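You operate a simulated robot arm through the tools that you are given. There is no shell and no other tool. Be economical: measure what you need, move in short steps, check, and stop when the job is done.

You run a simulated two-armed robot. Do the job below in one go: nothing can be reset, and whatever is moved stays where it is left.

JOB
Take the cap off the bottle that says "rinse aid" on the gauging bench top and lay it down there.

It is judged by the outcome, as a careful person would: the job done as asked, and still so three seconds after it is handed in. It fails if anything else is knocked over, pushed out of place, dropped, spilled or broken. Lids that push on must go on centred and level and be pressed home; caps that screw on are set level and turned clockwise until they are tight.

ROBOT AND FRAMES
Two 7-joint arms with two-finger parallel grippers on one trunk, on a base that drives. Base frame: it is fixed to the floor where the robot stands at the start and does not move with it; the origin is under the middle of the robot, x ahead of it, y to its left, z up; the surface under the hand at the start is at about z = 0.8. Units: m, rad, N and s.
The left shoulder is at the start at [0.05, 0.187, 1.16], the right one opposite. With the tool pointing down near the work surface each hand reaches from about 0.1 to 0.66 m from the robot's upright axis, wherever it stands, measured 20 degrees to its own side. Payload 3.43 kg a hand.
Tool frame (each hand has its own): the origin (TCP) lies between the finger pads and is the grasp point; the fingertips stand 0.03 m ahead of it; z points along the fingers, y is the line along which they close. Largest opening 0.094 m; finger width 0.028, thickness 0.01; the body of the gripper, 0.05 by 0.096 m, starts 0.055 m behind the TCP.
Orientation is that of the tool frame in the base frame, as a unit quaternion [w, x, y, z]. With the fingers straight down and closing along the base's y, the tool's x points along the base's -x, its y along +y and its z along -z.

CONTROLS
- The arms move only by the tool servo_tool. It takes "left_deltas", "right_deltas" or both (then of equal length, played together; a hand with none holds still); each is one flat list of numbers, 6 for each row, row after row: the shift along the tool's x, y, z in m, then the turn, a rotation vector about the tool's x, y, z in rad. In form: [tx, ty, tz, rx, ry, rz, tx, ty, tz, rx, ry, rz, ...]. A call has 1 to 8 rows; each row is the pose to reach, as a shift and turn from the pose commanded when the call began, along the tool's axes at that moment. "left_fingers" and "right_fingers" are, for a hand that has rows, the opening, from 0 (shut) to 1 (fully open), set as the call begins (left out, the last holds). Rows are played at 5 a second. More than 0.05 m and 0.15 rad between two rows, or a gripper value outside its range, and nothing of the call is played. A pose out of reach is approached as far as the arm can. The call stops where the force on the tool passes 40 N (or 10 N more than at its start, if that is more) or the arm is blocked; 0.2 s more then pass. Each finger travels about 0.153 m/s and halts on what it meets, pressing with about 26 N; the grip force reading is that of the motor and also rises with nothing between the fingers. The clock runs only during rows and for 0.2 s after the last one: add rows that repeat a pose to give the fingers time. It gives the time, the measured TCP pose, the force on the tool (base axes), the opening and the grip force at its end, in the units of the frame above (readings bear some noise), with the torque about the TCP (base axes, N m) and any sound that the robot's microphone picked up.
- Cameras (640 x 400 px; columns grow to the right, rows downward): "scene" is now at [0.1432, 0.0298, 1.3248]; the picture's right is [0.33, -0.94, 0.00], its down [-0.52, -0.18, -0.84] and it looks along [0.79, 0.27, -0.55] (base axes); focal length 220 px, centre (320, 200). "left" rides on the left gripper at [0.076, -0.014, -0.102] in its tool frame; the picture's right is [0.18, 0.98, 0.00], its down [-0.75, 0.14, -0.64] and it looks along [-0.63, 0.12, 0.77] (tool axes); focal length 243 px, centre (320, 200). "right" rides on the right gripper at [0.076, 0.014, -0.102] in its tool frame; the picture's right is [-0.18, 0.98, 0.00], its down [-0.75, -0.14, -0.64] and it looks along [-0.63, -0.12, 0.77] (tool axes); focal length 243 px, centre (320, 200). There is no depth. A picture from a camera that has moved, and an enlarged one, comes with that camera's place and axes in the base frame and with its lens.
- grab_frame(camera): a new picture of that camera. The clock stands still meanwhile.
- raise_lower(by): slides the trunk up (or, below 0, down) by that many m; the arms and the scene camera ride with it, the base frame stays. It gives what a move gives, with no picture.
- base_move(legs): drives the robot by 1 to 6 legs, each [ahead, left, turn to the left] in m, m and rad, along the robot's own axes; the way and the turn of a leg run together, so that a leg with both is an arc; at most 1.5 m and 3.142 rad a leg. The arms and the cameras ride along, it lands a little off, and it stops where it bumps. It gives what a move gives.
- aim_head(pan, tilt): turns the head with the scene camera to pan (to the left, within 1.396 rad either way) and tilt (down, from -0.506 to 1.204), counted from straight ahead of the robot. It gives what a move gives.
- zoom(camera, box): a new picture of the part [left, top, right, bottom] of that camera's present view, enlarged. The clock stands still meanwhile.
- finish_job(): hands the job in; it is judged then, once.

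Work in short steps. Places have to be worked out from the pictures, the camera data and where the tool is seen: move nearer, look again, correct. Check each grasp and each placing, and mend what went wrong. You have 120 turns and 92 pictures in all, those below and enlarged ones among them. Open the grippers and draw the arms clear of the work before you hand the job in, unless the task says otherwise; then end with one line.

The tools are called after "Call:" as a command line: name --argument value ..., lists and objects as JSON in quotes. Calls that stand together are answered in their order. servo_tool: Moves the arms, as the interface text tells. Its arguments: {"type":"object","properties":{"left_deltas":{"type":"array"},"left_fingers":{"type":"number"},"right_deltas":{"type":"array"},"right_fingers":{"type":"number"}},"required":[]} The other tools are called the same way: raise_lower (by) slides the trunk up or down; base_move (legs) drives the base; aim_head (pan, tilt) turns the head that bears the scene camera; grab_frame (camera) takes a picture; zoom (camera, box) takes an enlarged picture of a part of a camera's view; finish_job () hands the job in.

At the start:

```text
time_s: 0.0
left_ee_pos: [0.3413, 0.215, 1.219]
left_tool_rot: [0.0, 0.0, 1.0, -0.001]
left_ft_force: [-0.3, 0.5, 0.0]
left_wrist_torque: [0.03, 0.01, -0.02]
left_width: 0.0937
left_finger_force: 0.2
right_ee_pos: [0.3971, -0.068, 1.2046]
right_tool_rot: [0.0, 0.0, 1.0, 0.0]
right_ft_force: [-0.1, 0.2, -0.1]
right_wrist_torque: [0.02, 0.02, 0.03]
right_width: 0.0939
right_finger_force: 0.0
trunk travel left (down, up): [-0.375, 0.057]
robot x, y, heading: [0.0037, -0.0012, -0.003]
head pan, tilt: [0.333, 0.576]
```

scene: 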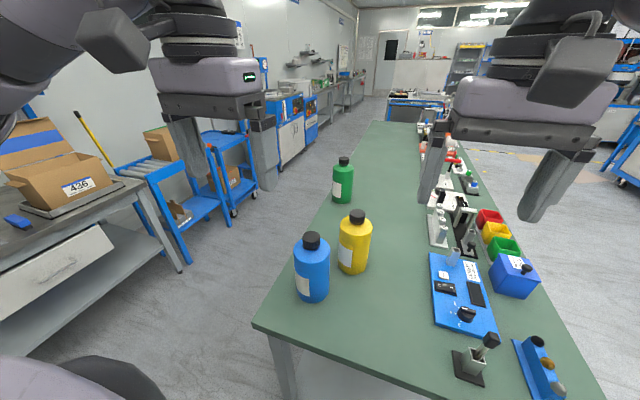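
right: 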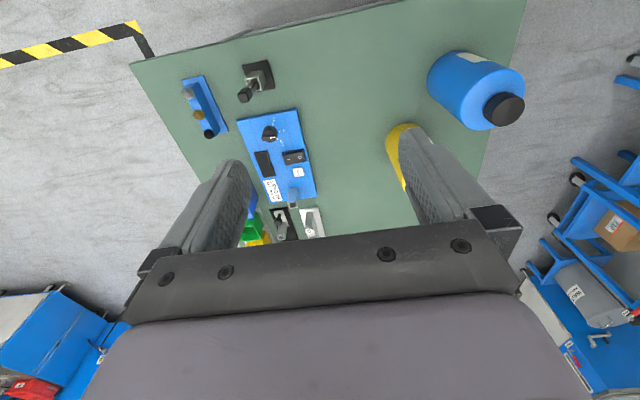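
left: 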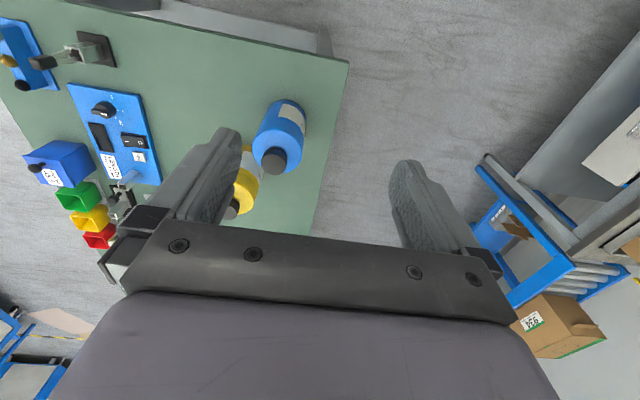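

The bench has three bottles (blue, yellow, green), each with a label to read. I zoom on them first.

Call:
zoom --camera "scene" --box '[280, 200, 400, 310]'

Call:
zoom --camera "scene" --box '[310, 145, 380, 215]'

```text
3.64 times, centred on (340, 255) of scene
camera zoom: at [0.1432, 0.0298, 1.3248], right [0.33, -0.94, 0.0], down [-0.52, -0.18, -0.84], along [0.79, 0.27, -0.55], focal length 800 px, centre (247, 0)
```

zoom: 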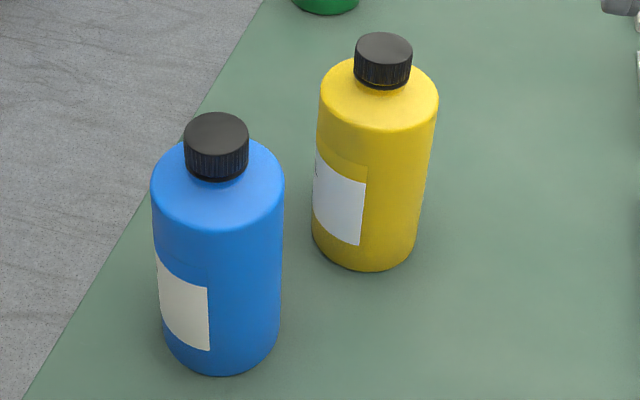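

```text
5.71 times, centred on (345, 180) of scene
camera zoom: at [0.1432, 0.0298, 1.3248], right [0.33, -0.94, 0.0], down [-0.52, -0.18, -0.84], along [0.79, 0.27, -0.55], focal length 1256 px, centre (177, 314)
```

zoom: 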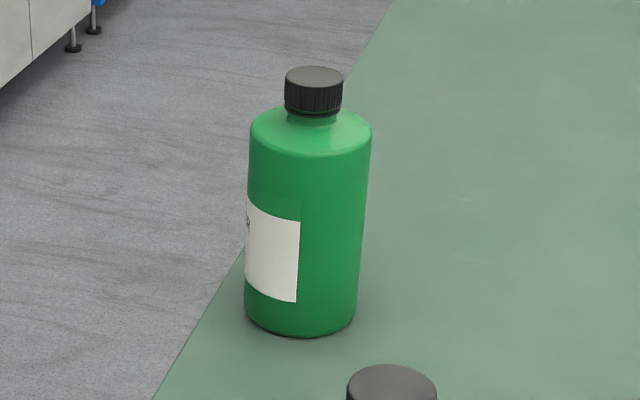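

The labels face left and toward the robot, out of view from here. I'll take the left hand out to the left and yaw it so its camera looks at them.

Call:
servo_tool --left_deltas '[0.011, 0.029, 0.01, 0, 0, 0.1, 0.022, 0.058, 0.02, 0, 0, 0.2, 0.033, 0.087, 0.03, 0, 0, 0.3, 0.044, 0.116, 0.04, 0, 0, 0.4, 0.055, 0.145, 0.05, 0, 0, 0.5, 0.066, 0.174, 0.06, 0, 0, 0.6, 0.077, 0.203, 0.07, 0, 0, 0.7, 0.088, 0.232, 0.08, 0, 0, 0.8]'

Call:
grab_frame --camera "left"

```text
time_s: 1.8
left_ee_pos: [0.2975, 0.421, 1.1297]
left_tool_rot: [0.0, 0.39, 0.921, 0.0]
left_ft_force: [0.3, 0.5, -0.2]
left_wrist_torque: [0.01, 0.0, 0.03]
left_width: 0.0941
left_finger_force: 0.1
left hand out of reach, approached as far as the arm can: row 6, 7, 8
right_ee_pos: [0.3977, -0.0665, 1.2043]
right_tool_rot: [-0.001, 0.0, 1.0, 0.0]
right_ft_force: [0.2, 0.4, -0.3]
right_wrist_torque: [0.03, -0.01, 0.02]
right_width: 0.0942
right_finger_force: 0.1
trunk travel left (down, up): [-0.375, 0.057]
robot x, y, heading: [0.0022, 0.0007, -0.004]
head pan, tilt: [0.333, 0.576]
```

```text
86 pictures are left
camera left: at [0.2331, 0.4656, 1.2322], right [0.58, 0.82, 0.0], down [0.63, -0.44, 0.64], along [0.52, -0.37, -0.77], focal length 243 px, centre (320, 200)
```

left: 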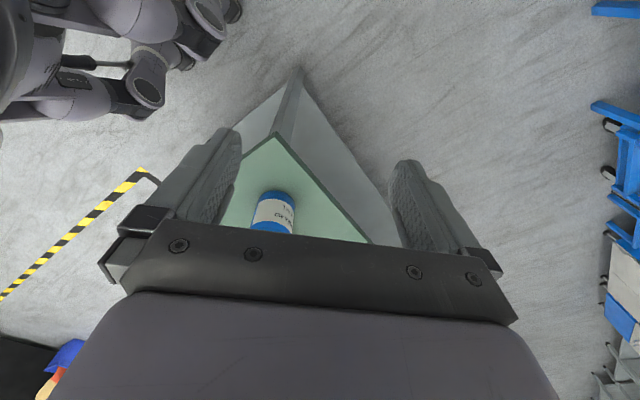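

The blue label is now visible, though upside down. I zoom in on it.

Call:
zoom --camera "left" --box '[235, 175, 315, 240]'

```text
6.15 times, centred on (275, 208) of left
camera zoom: at [0.2331, 0.4656, 1.2322], right [0.58, 0.82, 0.0], down [0.63, -0.44, 0.64], along [0.52, -0.37, -0.77], focal length 1493 px, centre (597, 154)
```

zoom: 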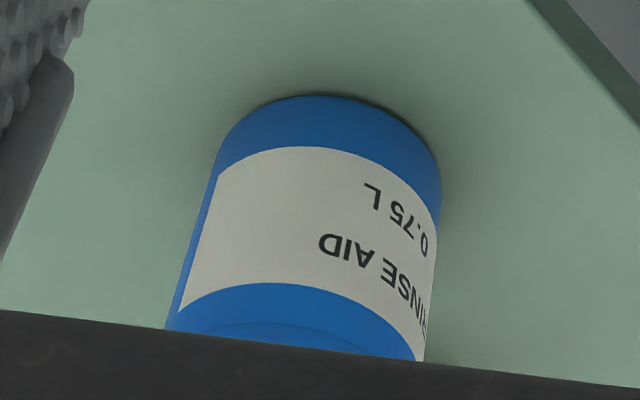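

It reads "RINSE AID", so blue is the target, with its cap near [0.473, 0.161] and cap top about z 1.0. I plan to hold the bottle body with the left hand nearly horizontal and unscrew with the right. First I pitch the left hand up while it is high and clear.

Call:
servo_tool --left_deltas '[-0.015, -0.002, 0, 0, -0.15, 0, -0.03, -0.005, 0, 0, -0.3, 0, -0.045, -0.007, 0, 0, -0.45, 0, -0.06, -0.01, 0, 0, -0.6, 0, -0.075, -0.012, 0, 0, -0.75, 0, -0.09, -0.014, 0, 0, -0.9, 0, -0.105, -0.017, 0, 0, -1.05, 0, -0.12, -0.019, 0, 0, -1.2, 0]'

Call:
grab_frame --camera "left"

Call:
grab_frame --camera "scene"

```text
time_s: 3.6
left_ee_pos: [0.3662, 0.3207, 1.1302]
left_tool_rot: [0.521, 0.319, 0.76, -0.219]
left_ft_force: [0.1, 0.1, -0.2]
left_wrist_torque: [0.02, 0.0, -0.02]
left_width: 0.0941
left_finger_force: 0.1
right_ee_pos: [0.3984, -0.0675, 1.2047]
right_tool_rot: [0.0, 0.0, 1.0, 0.0]
right_ft_force: [-0.7, -0.3, 0.5]
right_wrist_torque: [0.0, -0.01, 0.05]
right_width: 0.094
right_finger_force: 0.1
trunk travel left (down, up): [-0.375, 0.057]
robot x, y, heading: [-0.0008, 0.0022, 0.001]
head pan, tilt: [0.333, 0.576]
```

```text
84 pictures are left
camera left: at [0.2699, 0.399, 1.0961], right [0.66, 0.73, -0.17], down [-0.13, 0.33, 0.93], along [0.74, -0.59, 0.31], focal length 243 px, centre (320, 200)
```

left: 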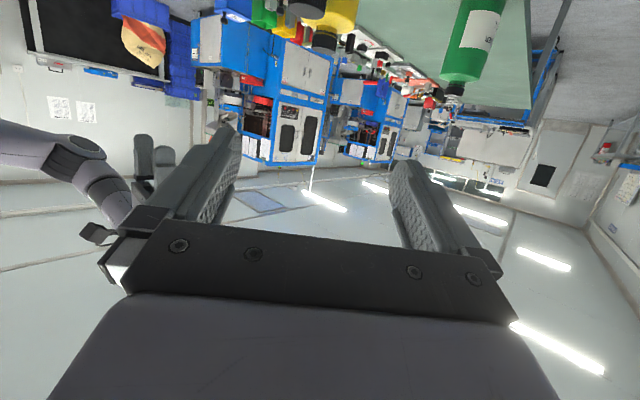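

```text
83 pictures are left
camera scene: at [0.1434, 0.0299, 1.3248], right [0.33, -0.94, 0.0], down [-0.52, -0.18, -0.84], along [0.79, 0.27, -0.55], focal length 220 px, centre (320, 200)
```

scene: 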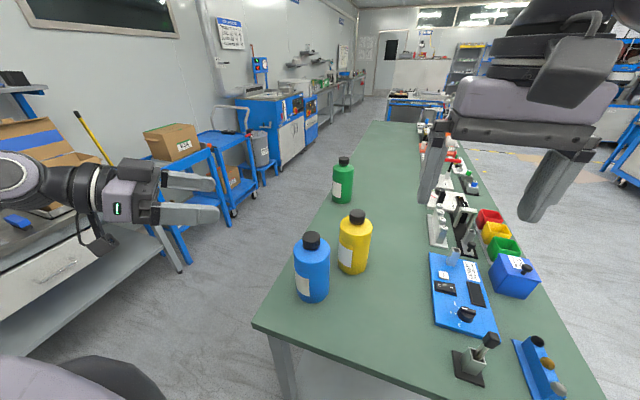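

The left hand pitched well (about 21° below horizontal, pointing at [0.70, -0.71]). I lower it to a stand-off about 0.13 m short of the bottle axis at z 0.885.

Call:
servo_tool --left_deltas '[0.0345, -0.0059, 0.0238, 0, 0, 0, 0.069, -0.0118, 0.0477, 0, 0, 0, 0.1035, -0.0178, 0.0715, 0, 0, 0, 0.138, -0.0237, 0.0953, 0, 0, 0, 0.1725, -0.0296, 0.119, 0, 0, 0, 0.207, -0.0355, 0.143, 0, 0, 0]'

Call:
grab_frame --camera "scene"

Call:
grab_frame --camera "left"

Call:
grab_frame --camera "right"

```text
time_s: 5.0
left_ee_pos: [0.3655, 0.2759, 0.9396]
left_tool_rot: [0.52, 0.32, 0.761, -0.219]
left_ft_force: [-0.3, 0.3, 0.0]
left_wrist_torque: [0.01, -0.02, 0.02]
left_width: 0.0939
left_finger_force: 0.0
left hand out of reach, approached as far as the arm can: row 5, 6
right_ee_pos: [0.3976, -0.0675, 1.2031]
right_tool_rot: [0.001, 0.0, 1.0, 0.0]
right_ft_force: [0.2, -0.5, 0.2]
right_wrist_torque: [0.0, 0.01, -0.03]
right_width: 0.094
right_finger_force: 0.1
trunk travel left (down, up): [-0.375, 0.057]
robot x, y, heading: [-0.0033, -0.003, 0.005]
head pan, tilt: [0.333, 0.576]
```

```text
82 pictures are left
camera scene: at [0.1437, 0.0297, 1.3248], right [0.33, -0.94, 0.0], down [-0.52, -0.18, -0.84], along [0.79, 0.27, -0.55], focal length 220 px, centre (320, 200)
```

scene: 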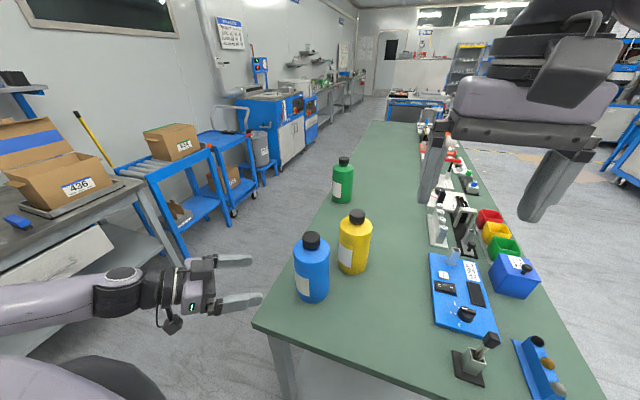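

```text
81 pictures are left
camera left: at [0.2683, 0.3539, 0.9059], right [0.66, 0.73, -0.17], down [-0.12, 0.33, 0.94], along [0.74, -0.59, 0.31], focal length 243 px, centre (320, 200)
```

left: 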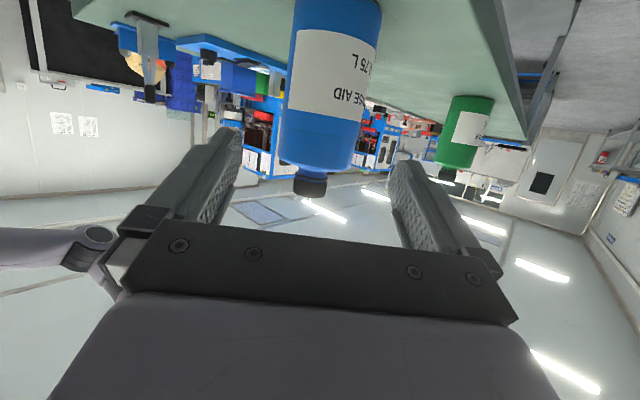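

```text
80 pictures are left
camera right: at [0.3214, -0.0553, 1.3067], right [0.18, 0.98, 0.0], down [0.75, -0.14, 0.64], along [0.63, -0.12, -0.77], focal length 243 px, centre (320, 200)
```

right: 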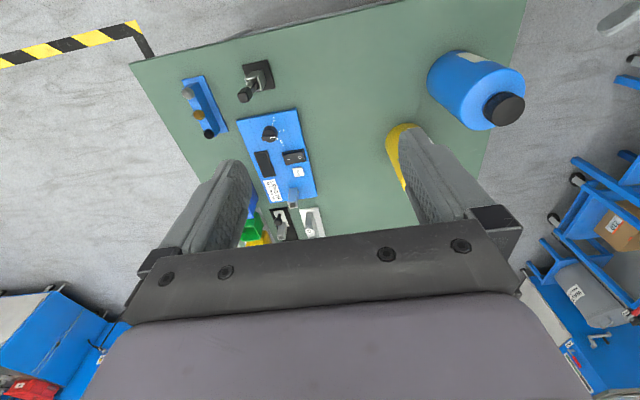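

The arm can't get below z≈0.94 here, but the trunk can. I lower the trunk by 0.06, which puts the left TCP at about z 0.88.

Call:
raise_lower --by -0.06

Call:
grab_frame --camera "left"

Call:
grab_frame --camera "scene"

```text
time_s: 6.0
left_ee_pos: [0.3645, 0.2771, 0.8806]
left_tool_rot: [0.519, 0.321, 0.761, -0.219]
left_ft_force: [0.0, -0.5, 0.5]
left_wrist_torque: [0.0, 0.0, 0.02]
left_width: 0.0943
left_finger_force: 0.1
right_ee_pos: [0.3978, -0.0682, 1.1442]
right_tool_rot: [0.0, 0.0, 1.0, 0.0]
right_ft_force: [-0.2, -0.3, -0.3]
right_wrist_torque: [-0.05, 0.05, 0.0]
right_width: 0.094
right_finger_force: 0.0
trunk travel left (down, up): [-0.315, 0.117]
robot x, y, heading: [-0.0036, 0.0035, 0.001]
head pan, tilt: [0.333, 0.576]
```

```text
79 pictures are left
camera left: at [0.268, 0.3539, 0.8462], right [0.66, 0.73, -0.17], down [-0.12, 0.33, 0.94], along [0.74, -0.59, 0.31], focal length 243 px, centre (320, 200)
```

left: 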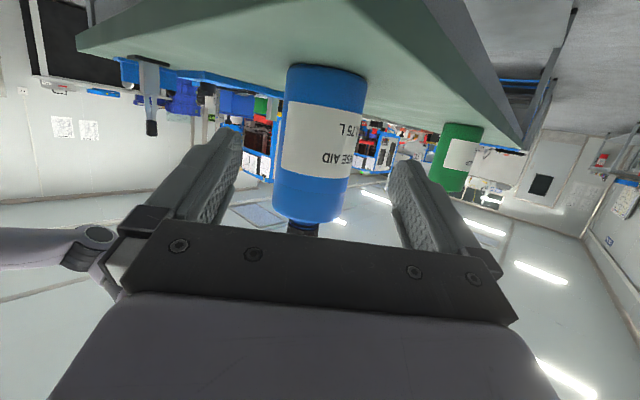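

```text
78 pictures are left
camera scene: at [0.1431, 0.0298, 1.2649], right [0.33, -0.94, 0.0], down [-0.52, -0.18, -0.84], along [0.79, 0.27, -0.55], focal length 220 px, centre (320, 200)
```

scene: 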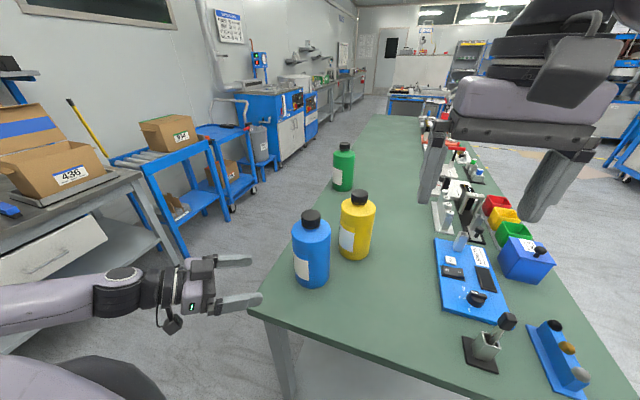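

I need precise lateral alignment, with about 6 mm clearance per side, so I zoom in on both views.

Call:
zoom --camera "left" --box '[240, 50, 400, 250]'

Call:
zoom --camera "scene" --box '[270, 190, 390, 300]'

Call:
zoom --camera "right" --box '[380, 10, 560, 150]'

```text
2.00 times, centred on (320, 150) of left
camera zoom: at [0.268, 0.3539, 0.8462], right [0.66, 0.73, -0.17], down [-0.12, 0.33, 0.94], along [0.74, -0.59, 0.31], focal length 485 px, centre (320, 300)
```

zoom: 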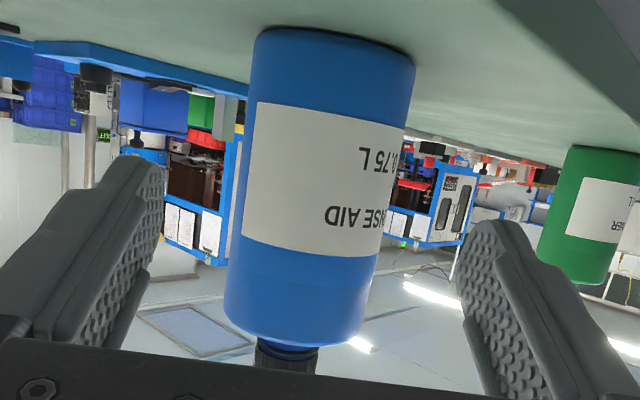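

```text
3.64 times, centred on (330, 245) of scene
camera zoom: at [0.1431, 0.0298, 1.2649], right [0.33, -0.94, 0.0], down [-0.52, -0.18, -0.84], along [0.79, 0.27, -0.55], focal length 800 px, centre (284, 36)
```

zoom: 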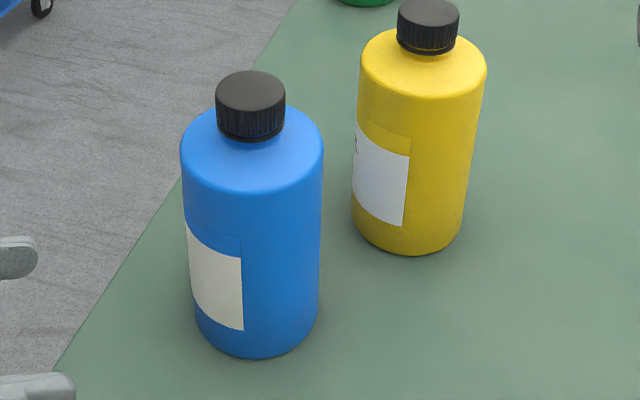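

```text
2.86 times, centred on (470, 80) of right
camera zoom: at [0.3208, -0.0552, 1.2469], right [0.18, 0.98, 0.0], down [0.75, -0.14, 0.64], along [0.63, -0.12, -0.77], focal length 693 px, centre (-109, 543)
```

zoom: 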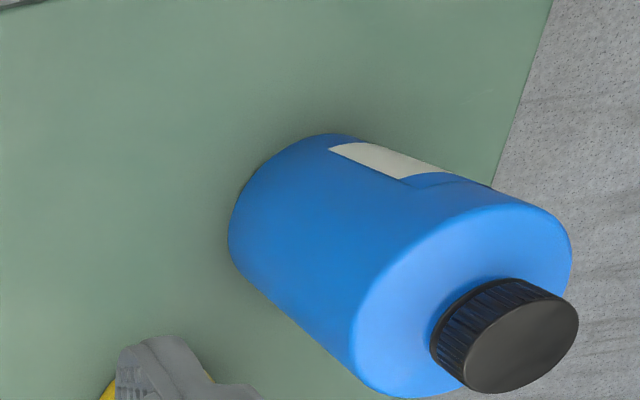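

All three cameras agree on the bottle axis near [0.480, 0.167] with the cap top at about z 0.985. The hand needs about 5 mm along its y and 0.15 m forward, so I advance half of that and check.

Call:
servo_tool --left_deltas '[0, 0.0055, 0, 0, 0, 0, -0.0135, 0.0055, 0.035, 0, 0, 0, -0.027, 0.0055, 0.07, 0, 0, 0, -0.027, 0.0055, 0.07, 0, 0, 0]'

Call:
zoom --camera "left" --box '[200, 30, 440, 250]'

Call:
zoom --camera "scene" --box '[230, 190, 390, 300]'

```text
time_s: 7.0
left_ee_pos: [0.4216, 0.2266, 0.8803]
left_tool_rot: [0.521, 0.32, 0.76, -0.219]
left_ft_force: [-0.2, 0.6, 1.1]
left_wrist_torque: [-0.03, -0.01, 0.01]
left_width: 0.0939
left_finger_force: 0.0
left hand out of reach, approached as far as the arm can: row 2
right_ee_pos: [0.3982, -0.0668, 1.1444]
right_tool_rot: [0.0, 0.001, 1.0, 0.001]
right_ft_force: [0.1, 0.1, 0.4]
right_wrist_torque: [-0.02, -0.03, 0.04]
right_width: 0.094
right_finger_force: 0.0
trunk travel left (down, up): [-0.315, 0.117]
robot x, y, heading: [0.0018, -0.005, 0.0]
head pan, tilt: [0.333, 0.576]
```

```text
1.82 times, centred on (320, 140) of left
camera zoom: at [0.3249, 0.3037, 0.8457], right [0.66, 0.73, -0.17], down [-0.13, 0.33, 0.93], along [0.74, -0.59, 0.31], focal length 441 px, centre (320, 309)
```

zoom: 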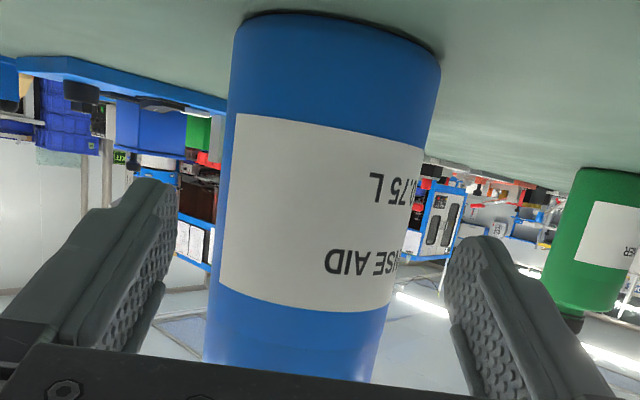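

```text
3.64 times, centred on (310, 245) of scene
camera zoom: at [0.1428, 0.0306, 1.2649], right [0.33, -0.94, 0.0], down [-0.51, -0.18, -0.84], along [0.79, 0.27, -0.55], focal length 800 px, centre (356, 36)
```

zoom: 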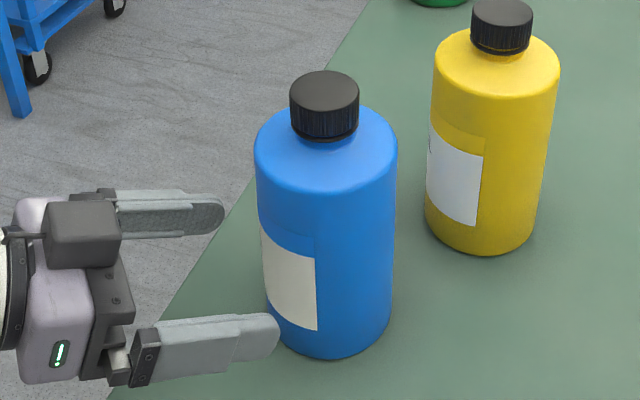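

Lateral error is now only about 1.5 mm. I advance 0.045 more with that correction and check.

Call:
servo_tool --left_deltas '[0, 0.0015, 0, 0, 0, 0, -0.008, 0.0015, 0.021, 0, 0, 0, -0.016, 0.0015, 0.042, 0, 0, 0, -0.016, 0.0015, 0.042, 0, 0, 0]'

Call:
zoom --camera "left" --box '[200, 30, 440, 250]'

Call:
zoom --camera "scene" --box '[230, 190, 390, 300]'

```text
time_s: 8.0
left_ee_pos: [0.4537, 0.1946, 0.8794]
left_tool_rot: [0.519, 0.321, 0.761, -0.219]
left_ft_force: [0.2, 0.4, 1.1]
left_wrist_torque: [0.01, 0.0, 0.02]
left_width: 0.0939
left_finger_force: 0.0
right_ee_pos: [0.3985, -0.0672, 1.1439]
right_tool_rot: [-0.001, 0.001, 1.0, 0.0]
right_ft_force: [-0.6, -1.2, -0.1]
right_wrist_torque: [0.03, 0.0, -0.01]
right_width: 0.0938
right_finger_force: 0.0
trunk travel left (down, up): [-0.315, 0.117]
robot x, y, heading: [0.0012, -0.0005, 0.004]
head pan, tilt: [0.333, 0.576]
```

```text
1.82 times, centred on (320, 140) of left
camera zoom: at [0.3572, 0.2724, 0.8456], right [0.66, 0.73, -0.17], down [-0.13, 0.33, 0.94], along [0.74, -0.59, 0.31], focal length 441 px, centre (320, 309)
```

zoom: 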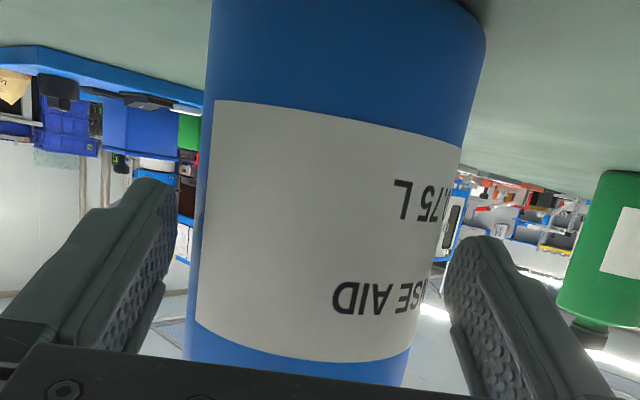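

```text
3.64 times, centred on (310, 245) of scene
camera zoom: at [0.1432, 0.0299, 1.2648], right [0.33, -0.94, 0.0], down [-0.52, -0.18, -0.84], along [0.79, 0.27, -0.55], focal length 800 px, centre (356, 36)
```

zoom: 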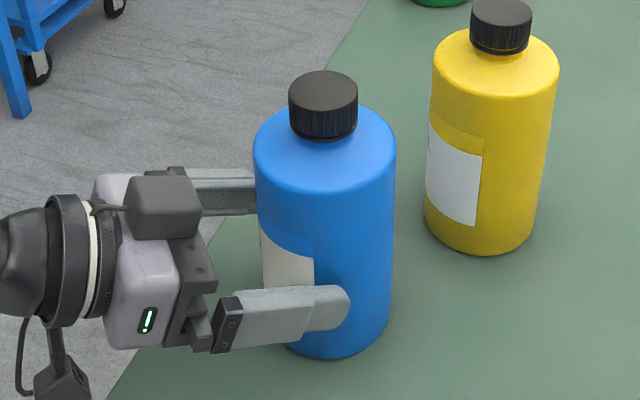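

Well centred, with the fingers starting to straddle the bottle. I advance the last 0.03 m.

Call:
servo_tool --left_deltas '[-0.0055, 0, 0.014, 0, 0, 0, -0.011, 0, 0.028, 0, 0, 0, -0.011, 0, 0.028, 0, 0, 0]'

Call:
grab_frame --camera "left"

Call:
zoom --camera "scene" --box '[230, 190, 390, 300]'

```text
time_s: 8.8
left_ee_pos: [0.4746, 0.1733, 0.8802]
left_tool_rot: [0.519, 0.321, 0.761, -0.219]
left_ft_force: [0.9, -0.3, 0.2]
left_wrist_torque: [-0.02, 0.01, -0.01]
left_width: 0.0943
left_finger_force: 0.1
right_ee_pos: [0.3975, -0.0668, 1.1432]
right_tool_rot: [-0.001, 0.0, 1.0, 0.0]
right_ft_force: [-0.2, -0.2, 0.1]
right_wrist_torque: [-0.03, -0.01, -0.02]
right_width: 0.0938
right_finger_force: 0.1
trunk travel left (down, up): [-0.315, 0.117]
robot x, y, heading: [-0.0003, 0.0024, 0.003]
head pan, tilt: [0.333, 0.576]
```

```text
70 pictures are left
camera left: at [0.378, 0.2513, 0.8455], right [0.66, 0.73, -0.17], down [-0.12, 0.33, 0.94], along [0.74, -0.59, 0.31], focal length 243 px, centre (320, 200)
```

left: 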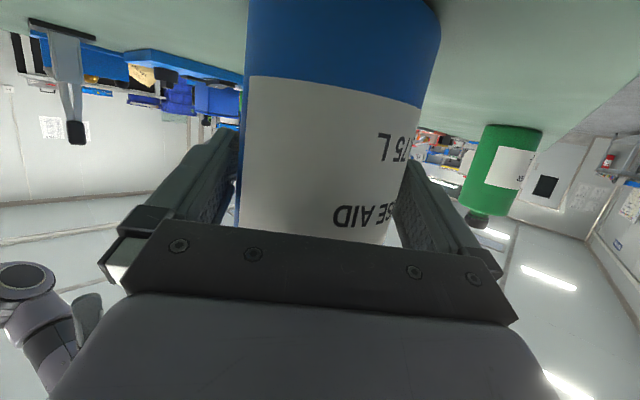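

```text
3.64 times, centred on (310, 245) of scene
camera zoom: at [0.1432, 0.0299, 1.2648], right [0.33, -0.94, 0.0], down [-0.52, -0.18, -0.84], along [0.79, 0.27, -0.55], focal length 800 px, centre (356, 36)
```

zoom: 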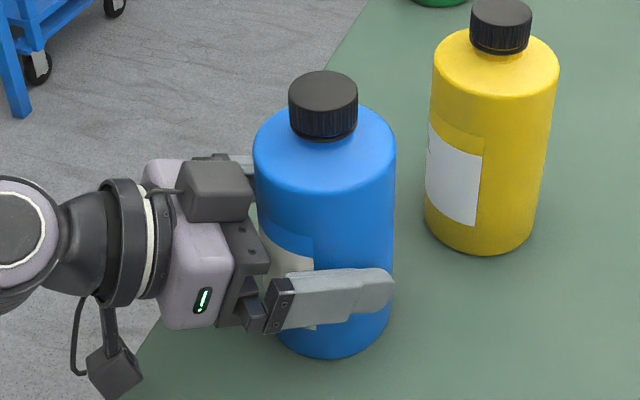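

The bottle hasn't moved and sits centrally between the fingers. I close the left gripper on it.

Call:
servo_tool --left_deltas '[0, 0, 0, 0, 0, 0, 0, 0, 0, 0, 0, 0, 0, 0, 0, 0, 0, 0]' --left_fingers 0

Call:
zoom --camera "scene" --box '[230, 190, 390, 300]'

Call:
zoom --camera "right" --box '[380, 10, 560, 150]'

```text
time_s: 9.6
left_ee_pos: [0.4746, 0.1729, 0.8796]
left_tool_rot: [0.519, 0.322, 0.761, -0.22]
left_ft_force: [-0.3, -2.3, -0.2]
left_wrist_torque: [-0.04, -0.04, -0.04]
left_width: 0.0889
left_finger_force: 26.0
right_ee_pos: [0.3967, -0.0679, 1.1437]
right_tool_rot: [0.0, 0.0, 1.0, 0.001]
right_ft_force: [-0.4, -0.3, 0.0]
right_wrist_torque: [0.01, -0.01, 0.01]
right_width: 0.094
right_finger_force: 0.0
trunk travel left (down, up): [-0.315, 0.117]
robot x, y, heading: [0.0008, -0.0015, -0.003]
head pan, tilt: [0.333, 0.576]
```

```text
3.64 times, centred on (310, 245) of scene
camera zoom: at [0.1432, 0.0297, 1.2648], right [0.33, -0.94, 0.0], down [-0.52, -0.18, -0.84], along [0.79, 0.27, -0.55], focal length 800 px, centre (356, 36)
```

zoom: 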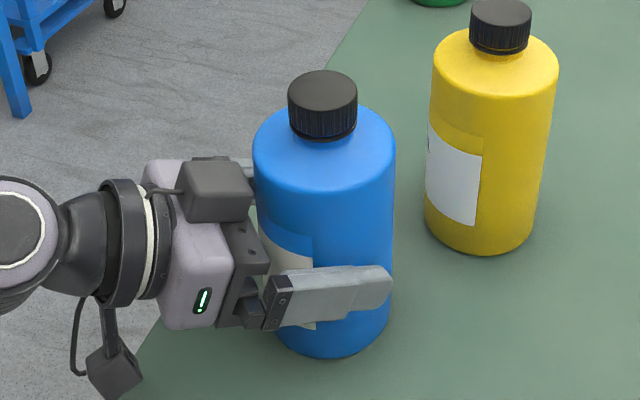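

```text
2.86 times, centred on (470, 80) of right
camera zoom: at [0.3209, -0.0553, 1.2468], right [0.18, 0.98, 0.0], down [0.75, -0.14, 0.64], along [0.63, -0.12, -0.77], focal length 693 px, centre (-109, 543)
```

zoom: 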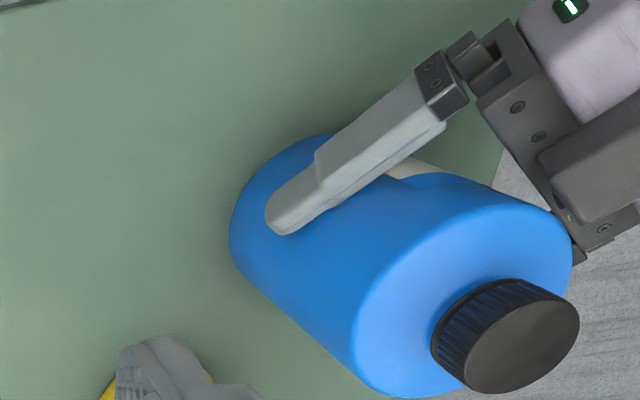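

Grip is firm (width 0.089, bottle unmoved), and the rays again put the cap axis at [0.480, 0.167] with the top at z 0.985. I bring the right hand over the cap at its present height, yawed 0.5 clockwise to leave room for the turn.

Call:
servo_tool --right_deltas '[-0.0135, 0.039, 0, 0, 0, 0.083, -0.027, 0.078, 0, 0, 0, 0.167, -0.041, 0.117, 0, 0, 0, 0.25, -0.055, 0.157, 0, 0, 0, 0.333, -0.069, 0.196, 0, 0, 0, 0.417, -0.083, 0.235, 0, 0, 0, 0.5, -0.083, 0.235, 0, 0, 0, 0.5]'

Call:
grab_frame --camera "right"

Call:
grab_frame --camera "scene"

```text
time_s: 11.4
left_ee_pos: [0.4744, 0.1738, 0.88]
left_tool_rot: [0.52, 0.32, 0.761, -0.219]
left_ft_force: [-0.1, 0.3, -0.5]
left_wrist_torque: [-0.3, -0.1, 0.06]
left_width: 0.0889
left_finger_force: 26.4
right_ee_pos: [0.5016, 0.034, 1.1554]
right_tool_rot: [-0.006, 0.289, 0.957, 0.026]
right_ft_force: [0.1, 0.3, 0.7]
right_wrist_torque: [-0.01, 0.02, -0.02]
right_width: 0.094
right_finger_force: 0.0
right hand out of reach, approached as far as the arm can: row 5, 6, 7
trunk travel left (down, up): [-0.315, 0.117]
robot x, y, heading: [0.0005, -0.0037, 0.003]
head pan, tilt: [0.333, 0.576]
stopped in row 7 (right hand): the arm was blocked; the commanded pose is now the measured one
```

```text
66 pictures are left
camera right: at [0.4454, 0.0808, 1.2614], right [0.7, 0.71, 0.04], down [0.55, -0.57, 0.61], along [0.46, -0.41, -0.79], focal length 243 px, centre (320, 200)
```

right: 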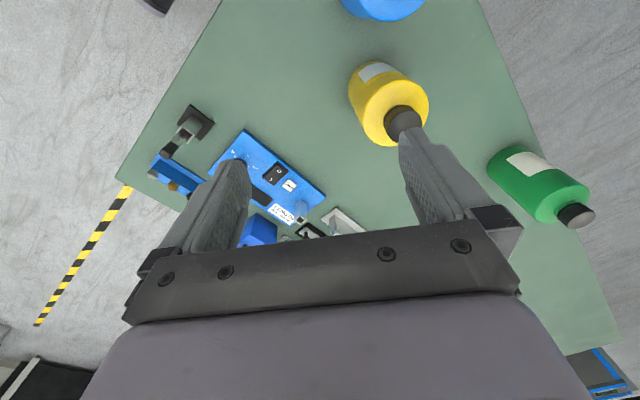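

```text
65 pictures are left
camera scene: at [0.1432, 0.0298, 1.2648], right [0.33, -0.94, 0.0], down [-0.52, -0.18, -0.84], along [0.79, 0.27, -0.55], focal length 220 px, centre (320, 200)
```

scene: 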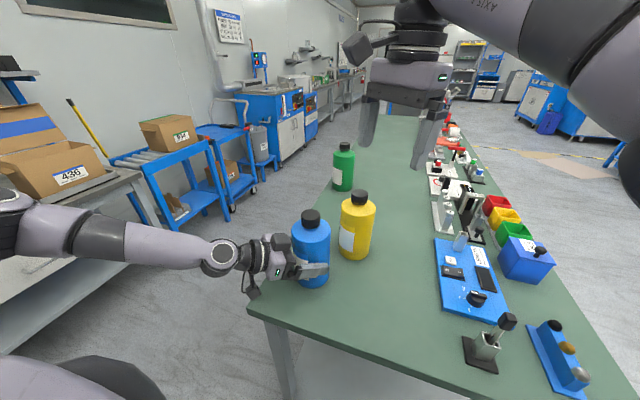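

The right arm was stopped by its reach when crossing over with clockwise yaw; nothing was touched. I undo the yaw and tilt first.

Call:
servo_tool --right_deltas '[0.008, 0, 0, 0.013, -0.003, -0.14, 0.017, -0.001, 0, 0.026, -0.006, -0.28, 0.025, -0.002, 0, 0.04, -0.009, -0.42, 0.034, -0.003, 0, 0.053, -0.012, -0.56, 0.034, -0.003, 0, 0.053, -0.012, -0.587]'

```text
time_s: 12.6
left_ee_pos: [0.4753, 0.1734, 0.8788]
left_tool_rot: [0.52, 0.321, 0.761, -0.22]
left_ft_force: [-1.7, 2.3, -0.5]
left_wrist_torque: [-0.02, 0.02, 0.03]
left_width: 0.0887
left_finger_force: 26.2
right_ee_pos: [0.471, 0.054, 1.1576]
right_tool_rot: [0.001, -0.003, 1.0, -0.001]
right_ft_force: [-0.5, 0.1, -0.1]
right_wrist_torque: [0.0, 0.0, 0.01]
right_width: 0.0939
right_finger_force: 0.0
trunk travel left (down, up): [-0.315, 0.117]
robot x, y, heading: [0.0015, 0.0036, 0.0]
head pan, tilt: [0.333, 0.576]
```

Level again at yaw 0. Now I move toward the cap with a slight counter-clockwise yaw, which should suit this arm better.

Call:
servo_tool --right_deltas '[-0.002, 0.028, 0.003, 0, 0, -0.07, -0.004, 0.056, 0.006, 0, 0, -0.15, -0.007, 0.085, 0.01, 0, 0, -0.22, -0.009, 0.113, 0.015, 0, 0, -0.3, -0.009, 0.113, 0.015, 0, 0, -0.3]'

Call:
grab_frame --camera "right"

```text
time_s: 14.0
left_ee_pos: [0.4751, 0.1734, 0.8793]
left_tool_rot: [0.519, 0.322, 0.76, -0.22]
left_ft_force: [0.1, -0.9, -0.3]
left_wrist_torque: [-0.22, -0.13, 0.07]
left_width: 0.0888
left_finger_force: 26.1
right_ee_pos: [0.4903, 0.0507, 1.1508]
right_tool_rot: [0.006, -0.107, 0.994, 0.026]
right_ft_force: [-0.4, -0.8, 0.1]
right_wrist_torque: [-0.01, -0.02, -0.03]
right_width: 0.0938
right_finger_force: 0.0
right hand out of reach, approached as far as the arm can: row 1, 2, 3, 4, 5
trunk travel left (down, up): [-0.315, 0.117]
robot x, y, heading: [-0.0009, -0.0014, 0.0]
head pan, tilt: [0.333, 0.576]
stopped in row 5 (right hand): the arm was blocked; the commanded pose is now the measured one
```

```text
64 pictures are left
camera right: at [0.4115, 0.0414, 1.253], right [-0.03, 1.0, 0.05], down [0.76, -0.01, 0.65], along [0.65, 0.06, -0.76], focal length 243 px, centre (320, 200)
```

right: 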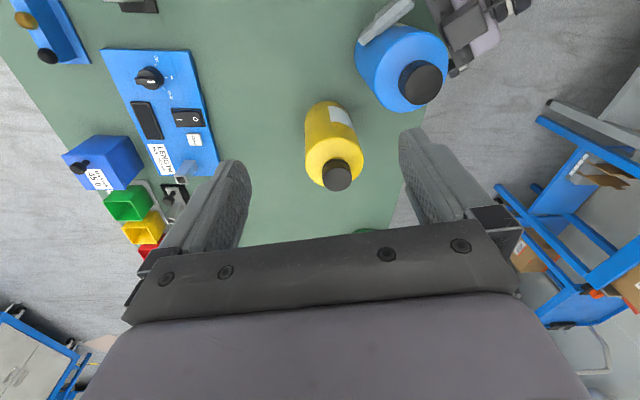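

The right arm can't cross to y≈0.17 at this base position. I'll release the bottle, back the left hand off, and drive the robot left so both hands reach.

Call:
servo_tool --left_deltas '[0, 0, 0, 0, 0, 0, 0, 0, 0, 0, 0, 0, 0.014, 0, -0.037, 0, 0, 0, 0.028, 0, -0.074, 0, 0, 0, 0.043, 0, -0.112, 0, 0, 0, 0.043, 0, -0.112, 0, 0, 0]' --left_fingers 1

Call:
grab_frame --camera "scene"

```text
time_s: 15.4
left_ee_pos: [0.3901, 0.2594, 0.881]
left_tool_rot: [0.52, 0.32, 0.761, -0.22]
left_ft_force: [-0.2, 0.5, 0.6]
left_wrist_torque: [0.02, 0.01, 0.02]
left_width: 0.0943
left_finger_force: 0.0
right_ee_pos: [0.4901, 0.0508, 1.1522]
right_tool_rot: [0.005, -0.109, 0.994, 0.026]
right_ft_force: [-0.8, -0.4, -0.5]
right_wrist_torque: [0.03, -0.04, -0.01]
right_width: 0.094
right_finger_force: 0.1
trunk travel left (down, up): [-0.315, 0.117]
robot x, y, heading: [0.0023, -0.0033, -0.001]
head pan, tilt: [0.333, 0.576]
```

```text
63 pictures are left
camera scene: at [0.1434, 0.0297, 1.2648], right [0.33, -0.94, 0.0], down [-0.52, -0.18, -0.84], along [0.79, 0.27, -0.55], focal length 220 px, centre (320, 200)
```

scene: 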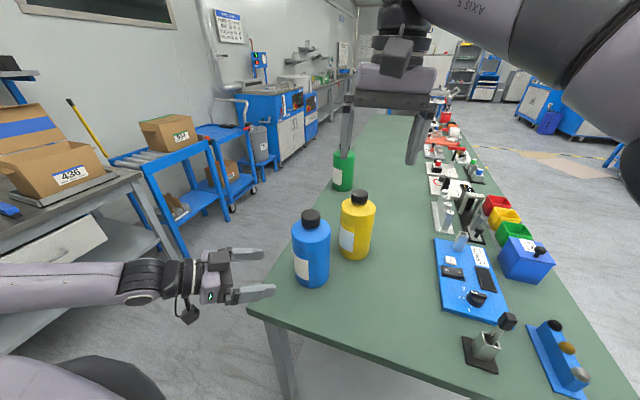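

The bottle stayed put and the way is clear, with the left table's edge about 1 m off. I drive 0.20 m to the left.

Call:
base_move --legs '[[0, 0.2, 0]]'

Call:
grab_frame --camera "scene"

Call:
grab_frame --camera "left"

Call:
grab_frame --camera "right"

```text
time_s: 17.8
left_ee_pos: [0.3902, 0.4606, 0.88]
left_tool_rot: [0.52, 0.321, 0.761, -0.22]
left_ft_force: [0.8, -0.1, 0.5]
left_wrist_torque: [-0.05, 0.0, 0.01]
left_width: 0.094
left_finger_force: 0.2
right_ee_pos: [0.49, 0.2538, 1.1507]
right_tool_rot: [0.007, -0.108, 0.994, 0.026]
right_ft_force: [0.3, 0.0, 1.0]
right_wrist_torque: [-0.03, -0.01, 0.03]
right_width: 0.0939
right_finger_force: 0.0
trunk travel left (down, up): [-0.315, 0.117]
robot x, y, heading: [-0.0022, 0.2007, 0.001]
head pan, tilt: [0.333, 0.576]
```

```text
62 pictures are left
camera scene: at [0.1434, 0.2316, 1.2648], right [0.33, -0.94, 0.0], down [-0.52, -0.18, -0.84], along [0.79, 0.27, -0.55], focal length 220 px, centre (320, 200)
```

scene: 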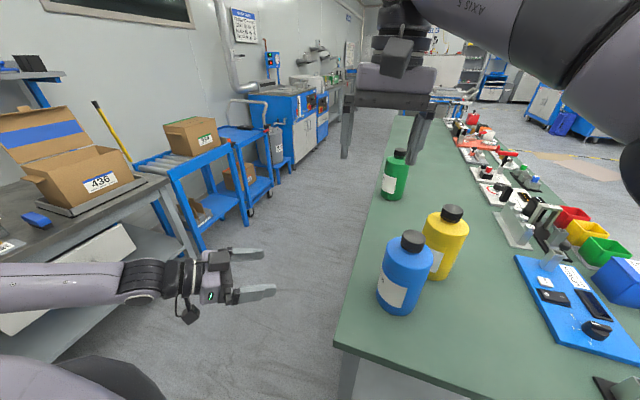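

```text
61 pictures are left
camera left: at [0.2942, 0.539, 0.8466], right [0.66, 0.73, -0.17], down [-0.13, 0.33, 0.94], along [0.74, -0.59, 0.31], focal length 243 px, centre (320, 200)
```

left: 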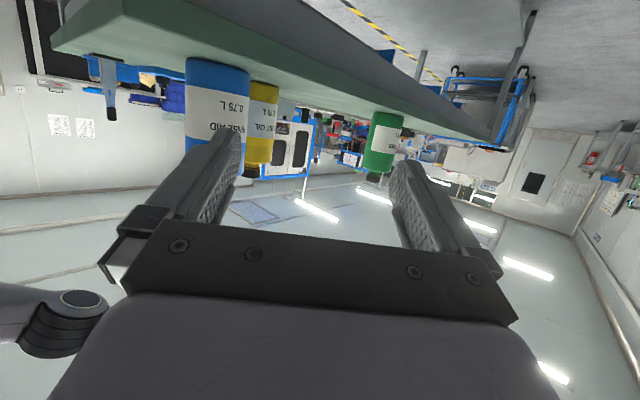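

```text
60 pictures are left
camera right: at [0.4112, 0.2435, 1.2532], right [-0.03, 1.0, 0.05], down [0.76, -0.01, 0.65], along [0.65, 0.06, -0.76], focal length 243 px, centre (320, 200)
```

right: 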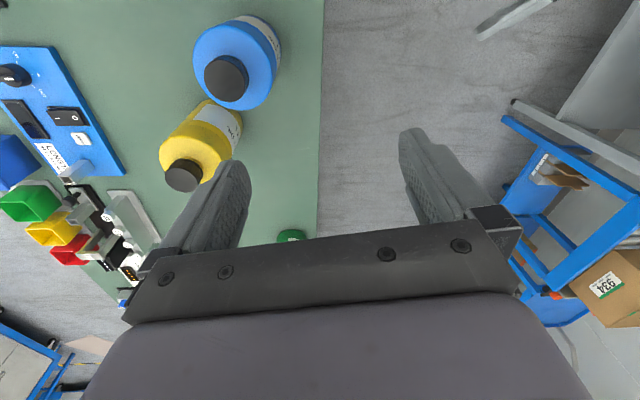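

Now I check that the right hand can reach over the cap. I level it and go to about [0.48, 0.167, 1.12].

Call:
servo_tool --right_deltas '[0.007, -0.021, 0.007, 0.013, 0.003, 0.054, 0.014, -0.042, 0.015, 0.026, 0.006, 0.108, 0.021, -0.062, 0.022, 0.039, 0.009, 0.163, 0.0285, -0.083, 0.03, 0.052, 0.012, 0.217, 0.0285, -0.083, 0.03, 0.052, 0.012, 0.217]'

Call:
grab_frame --camera "right"

```text
time_s: 19.0
left_ee_pos: [0.3915, 0.4609, 0.8814]
left_tool_rot: [0.52, 0.321, 0.761, -0.22]
left_ft_force: [0.3, 0.0, 0.0]
left_wrist_torque: [0.02, 0.03, -0.03]
left_width: 0.0938
left_finger_force: 0.1
right_ee_pos: [0.4802, 0.1675, 1.1179]
right_tool_rot: [0.0, 0.0, 1.0, -0.001]
right_ft_force: [0.1, 1.0, -0.2]
right_wrist_torque: [-0.03, -0.01, -0.04]
right_width: 0.0941
right_finger_force: 0.0
trunk travel left (down, up): [-0.315, 0.117]
robot x, y, heading: [-0.0016, 0.2025, 0.001]
head pan, tilt: [0.333, 0.576]
```

```text
59 pictures are left
camera right: at [0.4038, 0.1796, 1.2196], right [0.18, 0.98, 0.0], down [0.75, -0.14, 0.64], along [0.63, -0.12, -0.77], focal length 243 px, centre (320, 200)
```

right: 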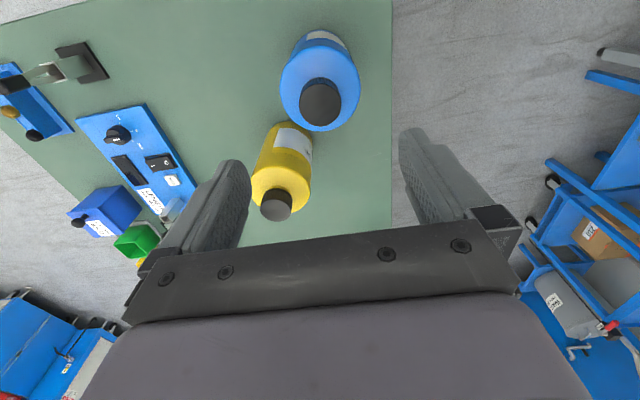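

Reachable, and this view confirms the cap at [0.480, 0.166]. I test the yaw range here, clockwise first.

Call:
servo_tool --right_deltas '[0, 0, 0, 0, 0, 0.15, 0, 0, 0, 0, 0, 0.3, 0, 0, 0, 0, 0, 0.45, 0, 0, 0, 0, 0, 0.6, 0, 0, 0, 0, 0, 0.75, 0, 0, 0, 0, 0, 0.9, 0, 0, 0, 0, 0, 1.05, 0, 0, 0, 0, 0, 1.2]'

```text
time_s: 20.8
left_ee_pos: [0.3902, 0.4624, 0.8796]
left_tool_rot: [0.52, 0.321, 0.761, -0.22]
left_ft_force: [0.1, 0.2, 0.8]
left_wrist_torque: [-0.02, -0.01, 0.01]
left_width: 0.0939
left_finger_force: 0.0
right_ee_pos: [0.4791, 0.167, 1.1179]
right_tool_rot: [0.0, 0.566, 0.825, 0.0]
right_ft_force: [-0.2, -0.2, 0.2]
right_wrist_torque: [-0.02, -0.01, -0.01]
right_width: 0.0941
right_finger_force: 0.1
trunk travel left (down, up): [-0.315, 0.117]
robot x, y, heading: [-0.0024, 0.2011, 0.001]
head pan, tilt: [0.333, 0.576]
```

Clockwise range is at least 1.2 rad, so I'll start the unscrewing from there. Now I bring the left hand back to its stand-off at [0.390, 0.259, 0.880].

Call:
servo_tool --left_deltas '[-0.0104, -0.0282, 0.0268, 0, 0, 0, -0.0207, -0.0564, 0.0536, 0, 0, 0, -0.0311, -0.0846, 0.0804, 0, 0, 0, -0.0414, -0.1128, 0.1072, 0, 0, 0, -0.0518, -0.141, 0.134, 0, 0, 0, -0.0518, -0.141, 0.134, 0, 0, 0]'

Call:
zoom --camera "left" --box '[200, 30, 440, 250]'

Call:
grab_frame --camera "scene"

```text
time_s: 22.2
left_ee_pos: [0.3901, 0.2614, 0.8802]
left_tool_rot: [0.52, 0.321, 0.761, -0.219]
left_ft_force: [0.5, 0.0, -0.1]
left_wrist_torque: [0.01, -0.05, -0.01]
left_width: 0.0938
left_finger_force: 0.1
left hand out of reach, approached as far as the arm can: row 1
right_ee_pos: [0.48, 0.1676, 1.1172]
right_tool_rot: [0.0, 0.564, 0.826, 0.0]
right_ft_force: [-0.2, -0.4, 0.2]
right_wrist_torque: [0.05, 0.0, 0.02]
right_width: 0.0941
right_finger_force: 0.0
trunk travel left (down, up): [-0.315, 0.117]
robot x, y, heading: [0.002, 0.2031, -0.001]
head pan, tilt: [0.333, 0.576]
```

```text
1.82 times, centred on (320, 140) of left
camera zoom: at [0.2927, 0.3381, 0.8457], right [0.66, 0.73, -0.17], down [-0.13, 0.33, 0.94], along [0.74, -0.59, 0.31], focal length 441 px, centre (320, 309)
```

zoom: 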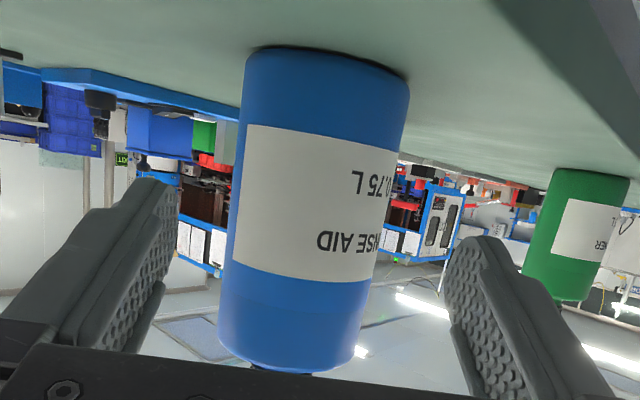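

```text
57 pictures are left
camera scene: at [0.1434, 0.2315, 1.2648], right [0.33, -0.94, 0.0], down [-0.52, -0.18, -0.84], along [0.79, 0.27, -0.55], focal length 220 px, centre (320, 200)
```

scene: 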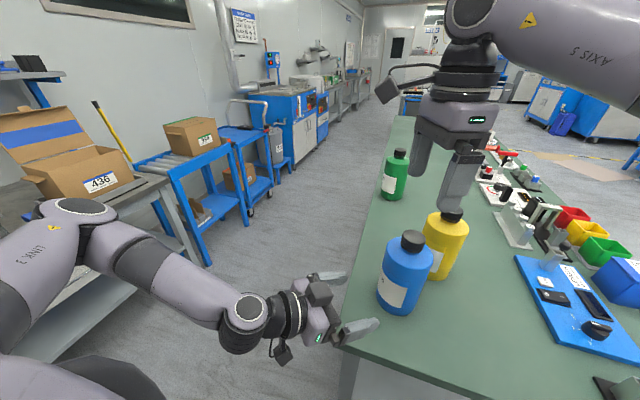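

Nearly aligned. Against the previous grip line I'm 1.4 mm off, so I shift -1 mm along tool y and advance 0.08 m, then check.

Call:
servo_tool --left_deltas '[0, -0.001, 0, 0, 0, 0, -0.014, -0.001, 0.037, 0, 0, 0, -0.0285, -0.001, 0.074, 0, 0, 0, -0.0285, -0.001, 0.074, 0, 0, 0]'

Call:
zoom --camera "left" --box '[200, 30, 440, 250]'

```text
time_s: 23.2
left_ee_pos: [0.4452, 0.2013, 0.8805]
left_tool_rot: [0.52, 0.321, 0.76, -0.22]
left_ft_force: [-0.9, 0.3, -0.5]
left_wrist_torque: [0.0, 0.0, 0.01]
left_width: 0.0942
left_finger_force: 0.0
right_ee_pos: [0.4799, 0.168, 1.117]
right_tool_rot: [0.0, 0.565, 0.825, -0.001]
right_ft_force: [0.3, -0.5, 0.1]
right_wrist_torque: [0.02, 0.0, -0.01]
right_width: 0.094
right_finger_force: 0.1
trunk travel left (down, up): [-0.315, 0.117]
robot x, y, heading: [0.0011, 0.2009, -0.003]
head pan, tilt: [0.333, 0.576]
```

```text
1.82 times, centred on (320, 140) of left
camera zoom: at [0.3482, 0.2801, 0.846], right [0.66, 0.73, -0.17], down [-0.13, 0.33, 0.94], along [0.74, -0.59, 0.31], focal length 441 px, centre (320, 309)
```

zoom: 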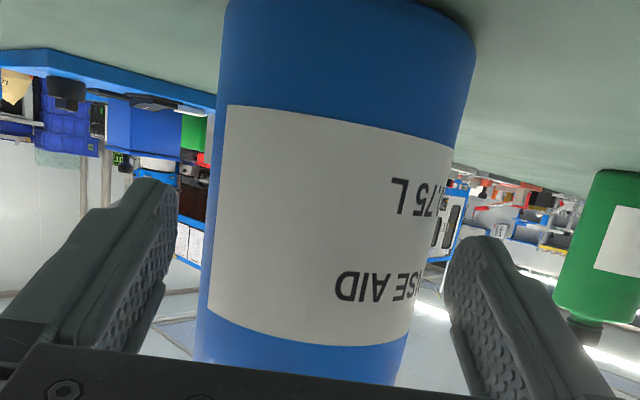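

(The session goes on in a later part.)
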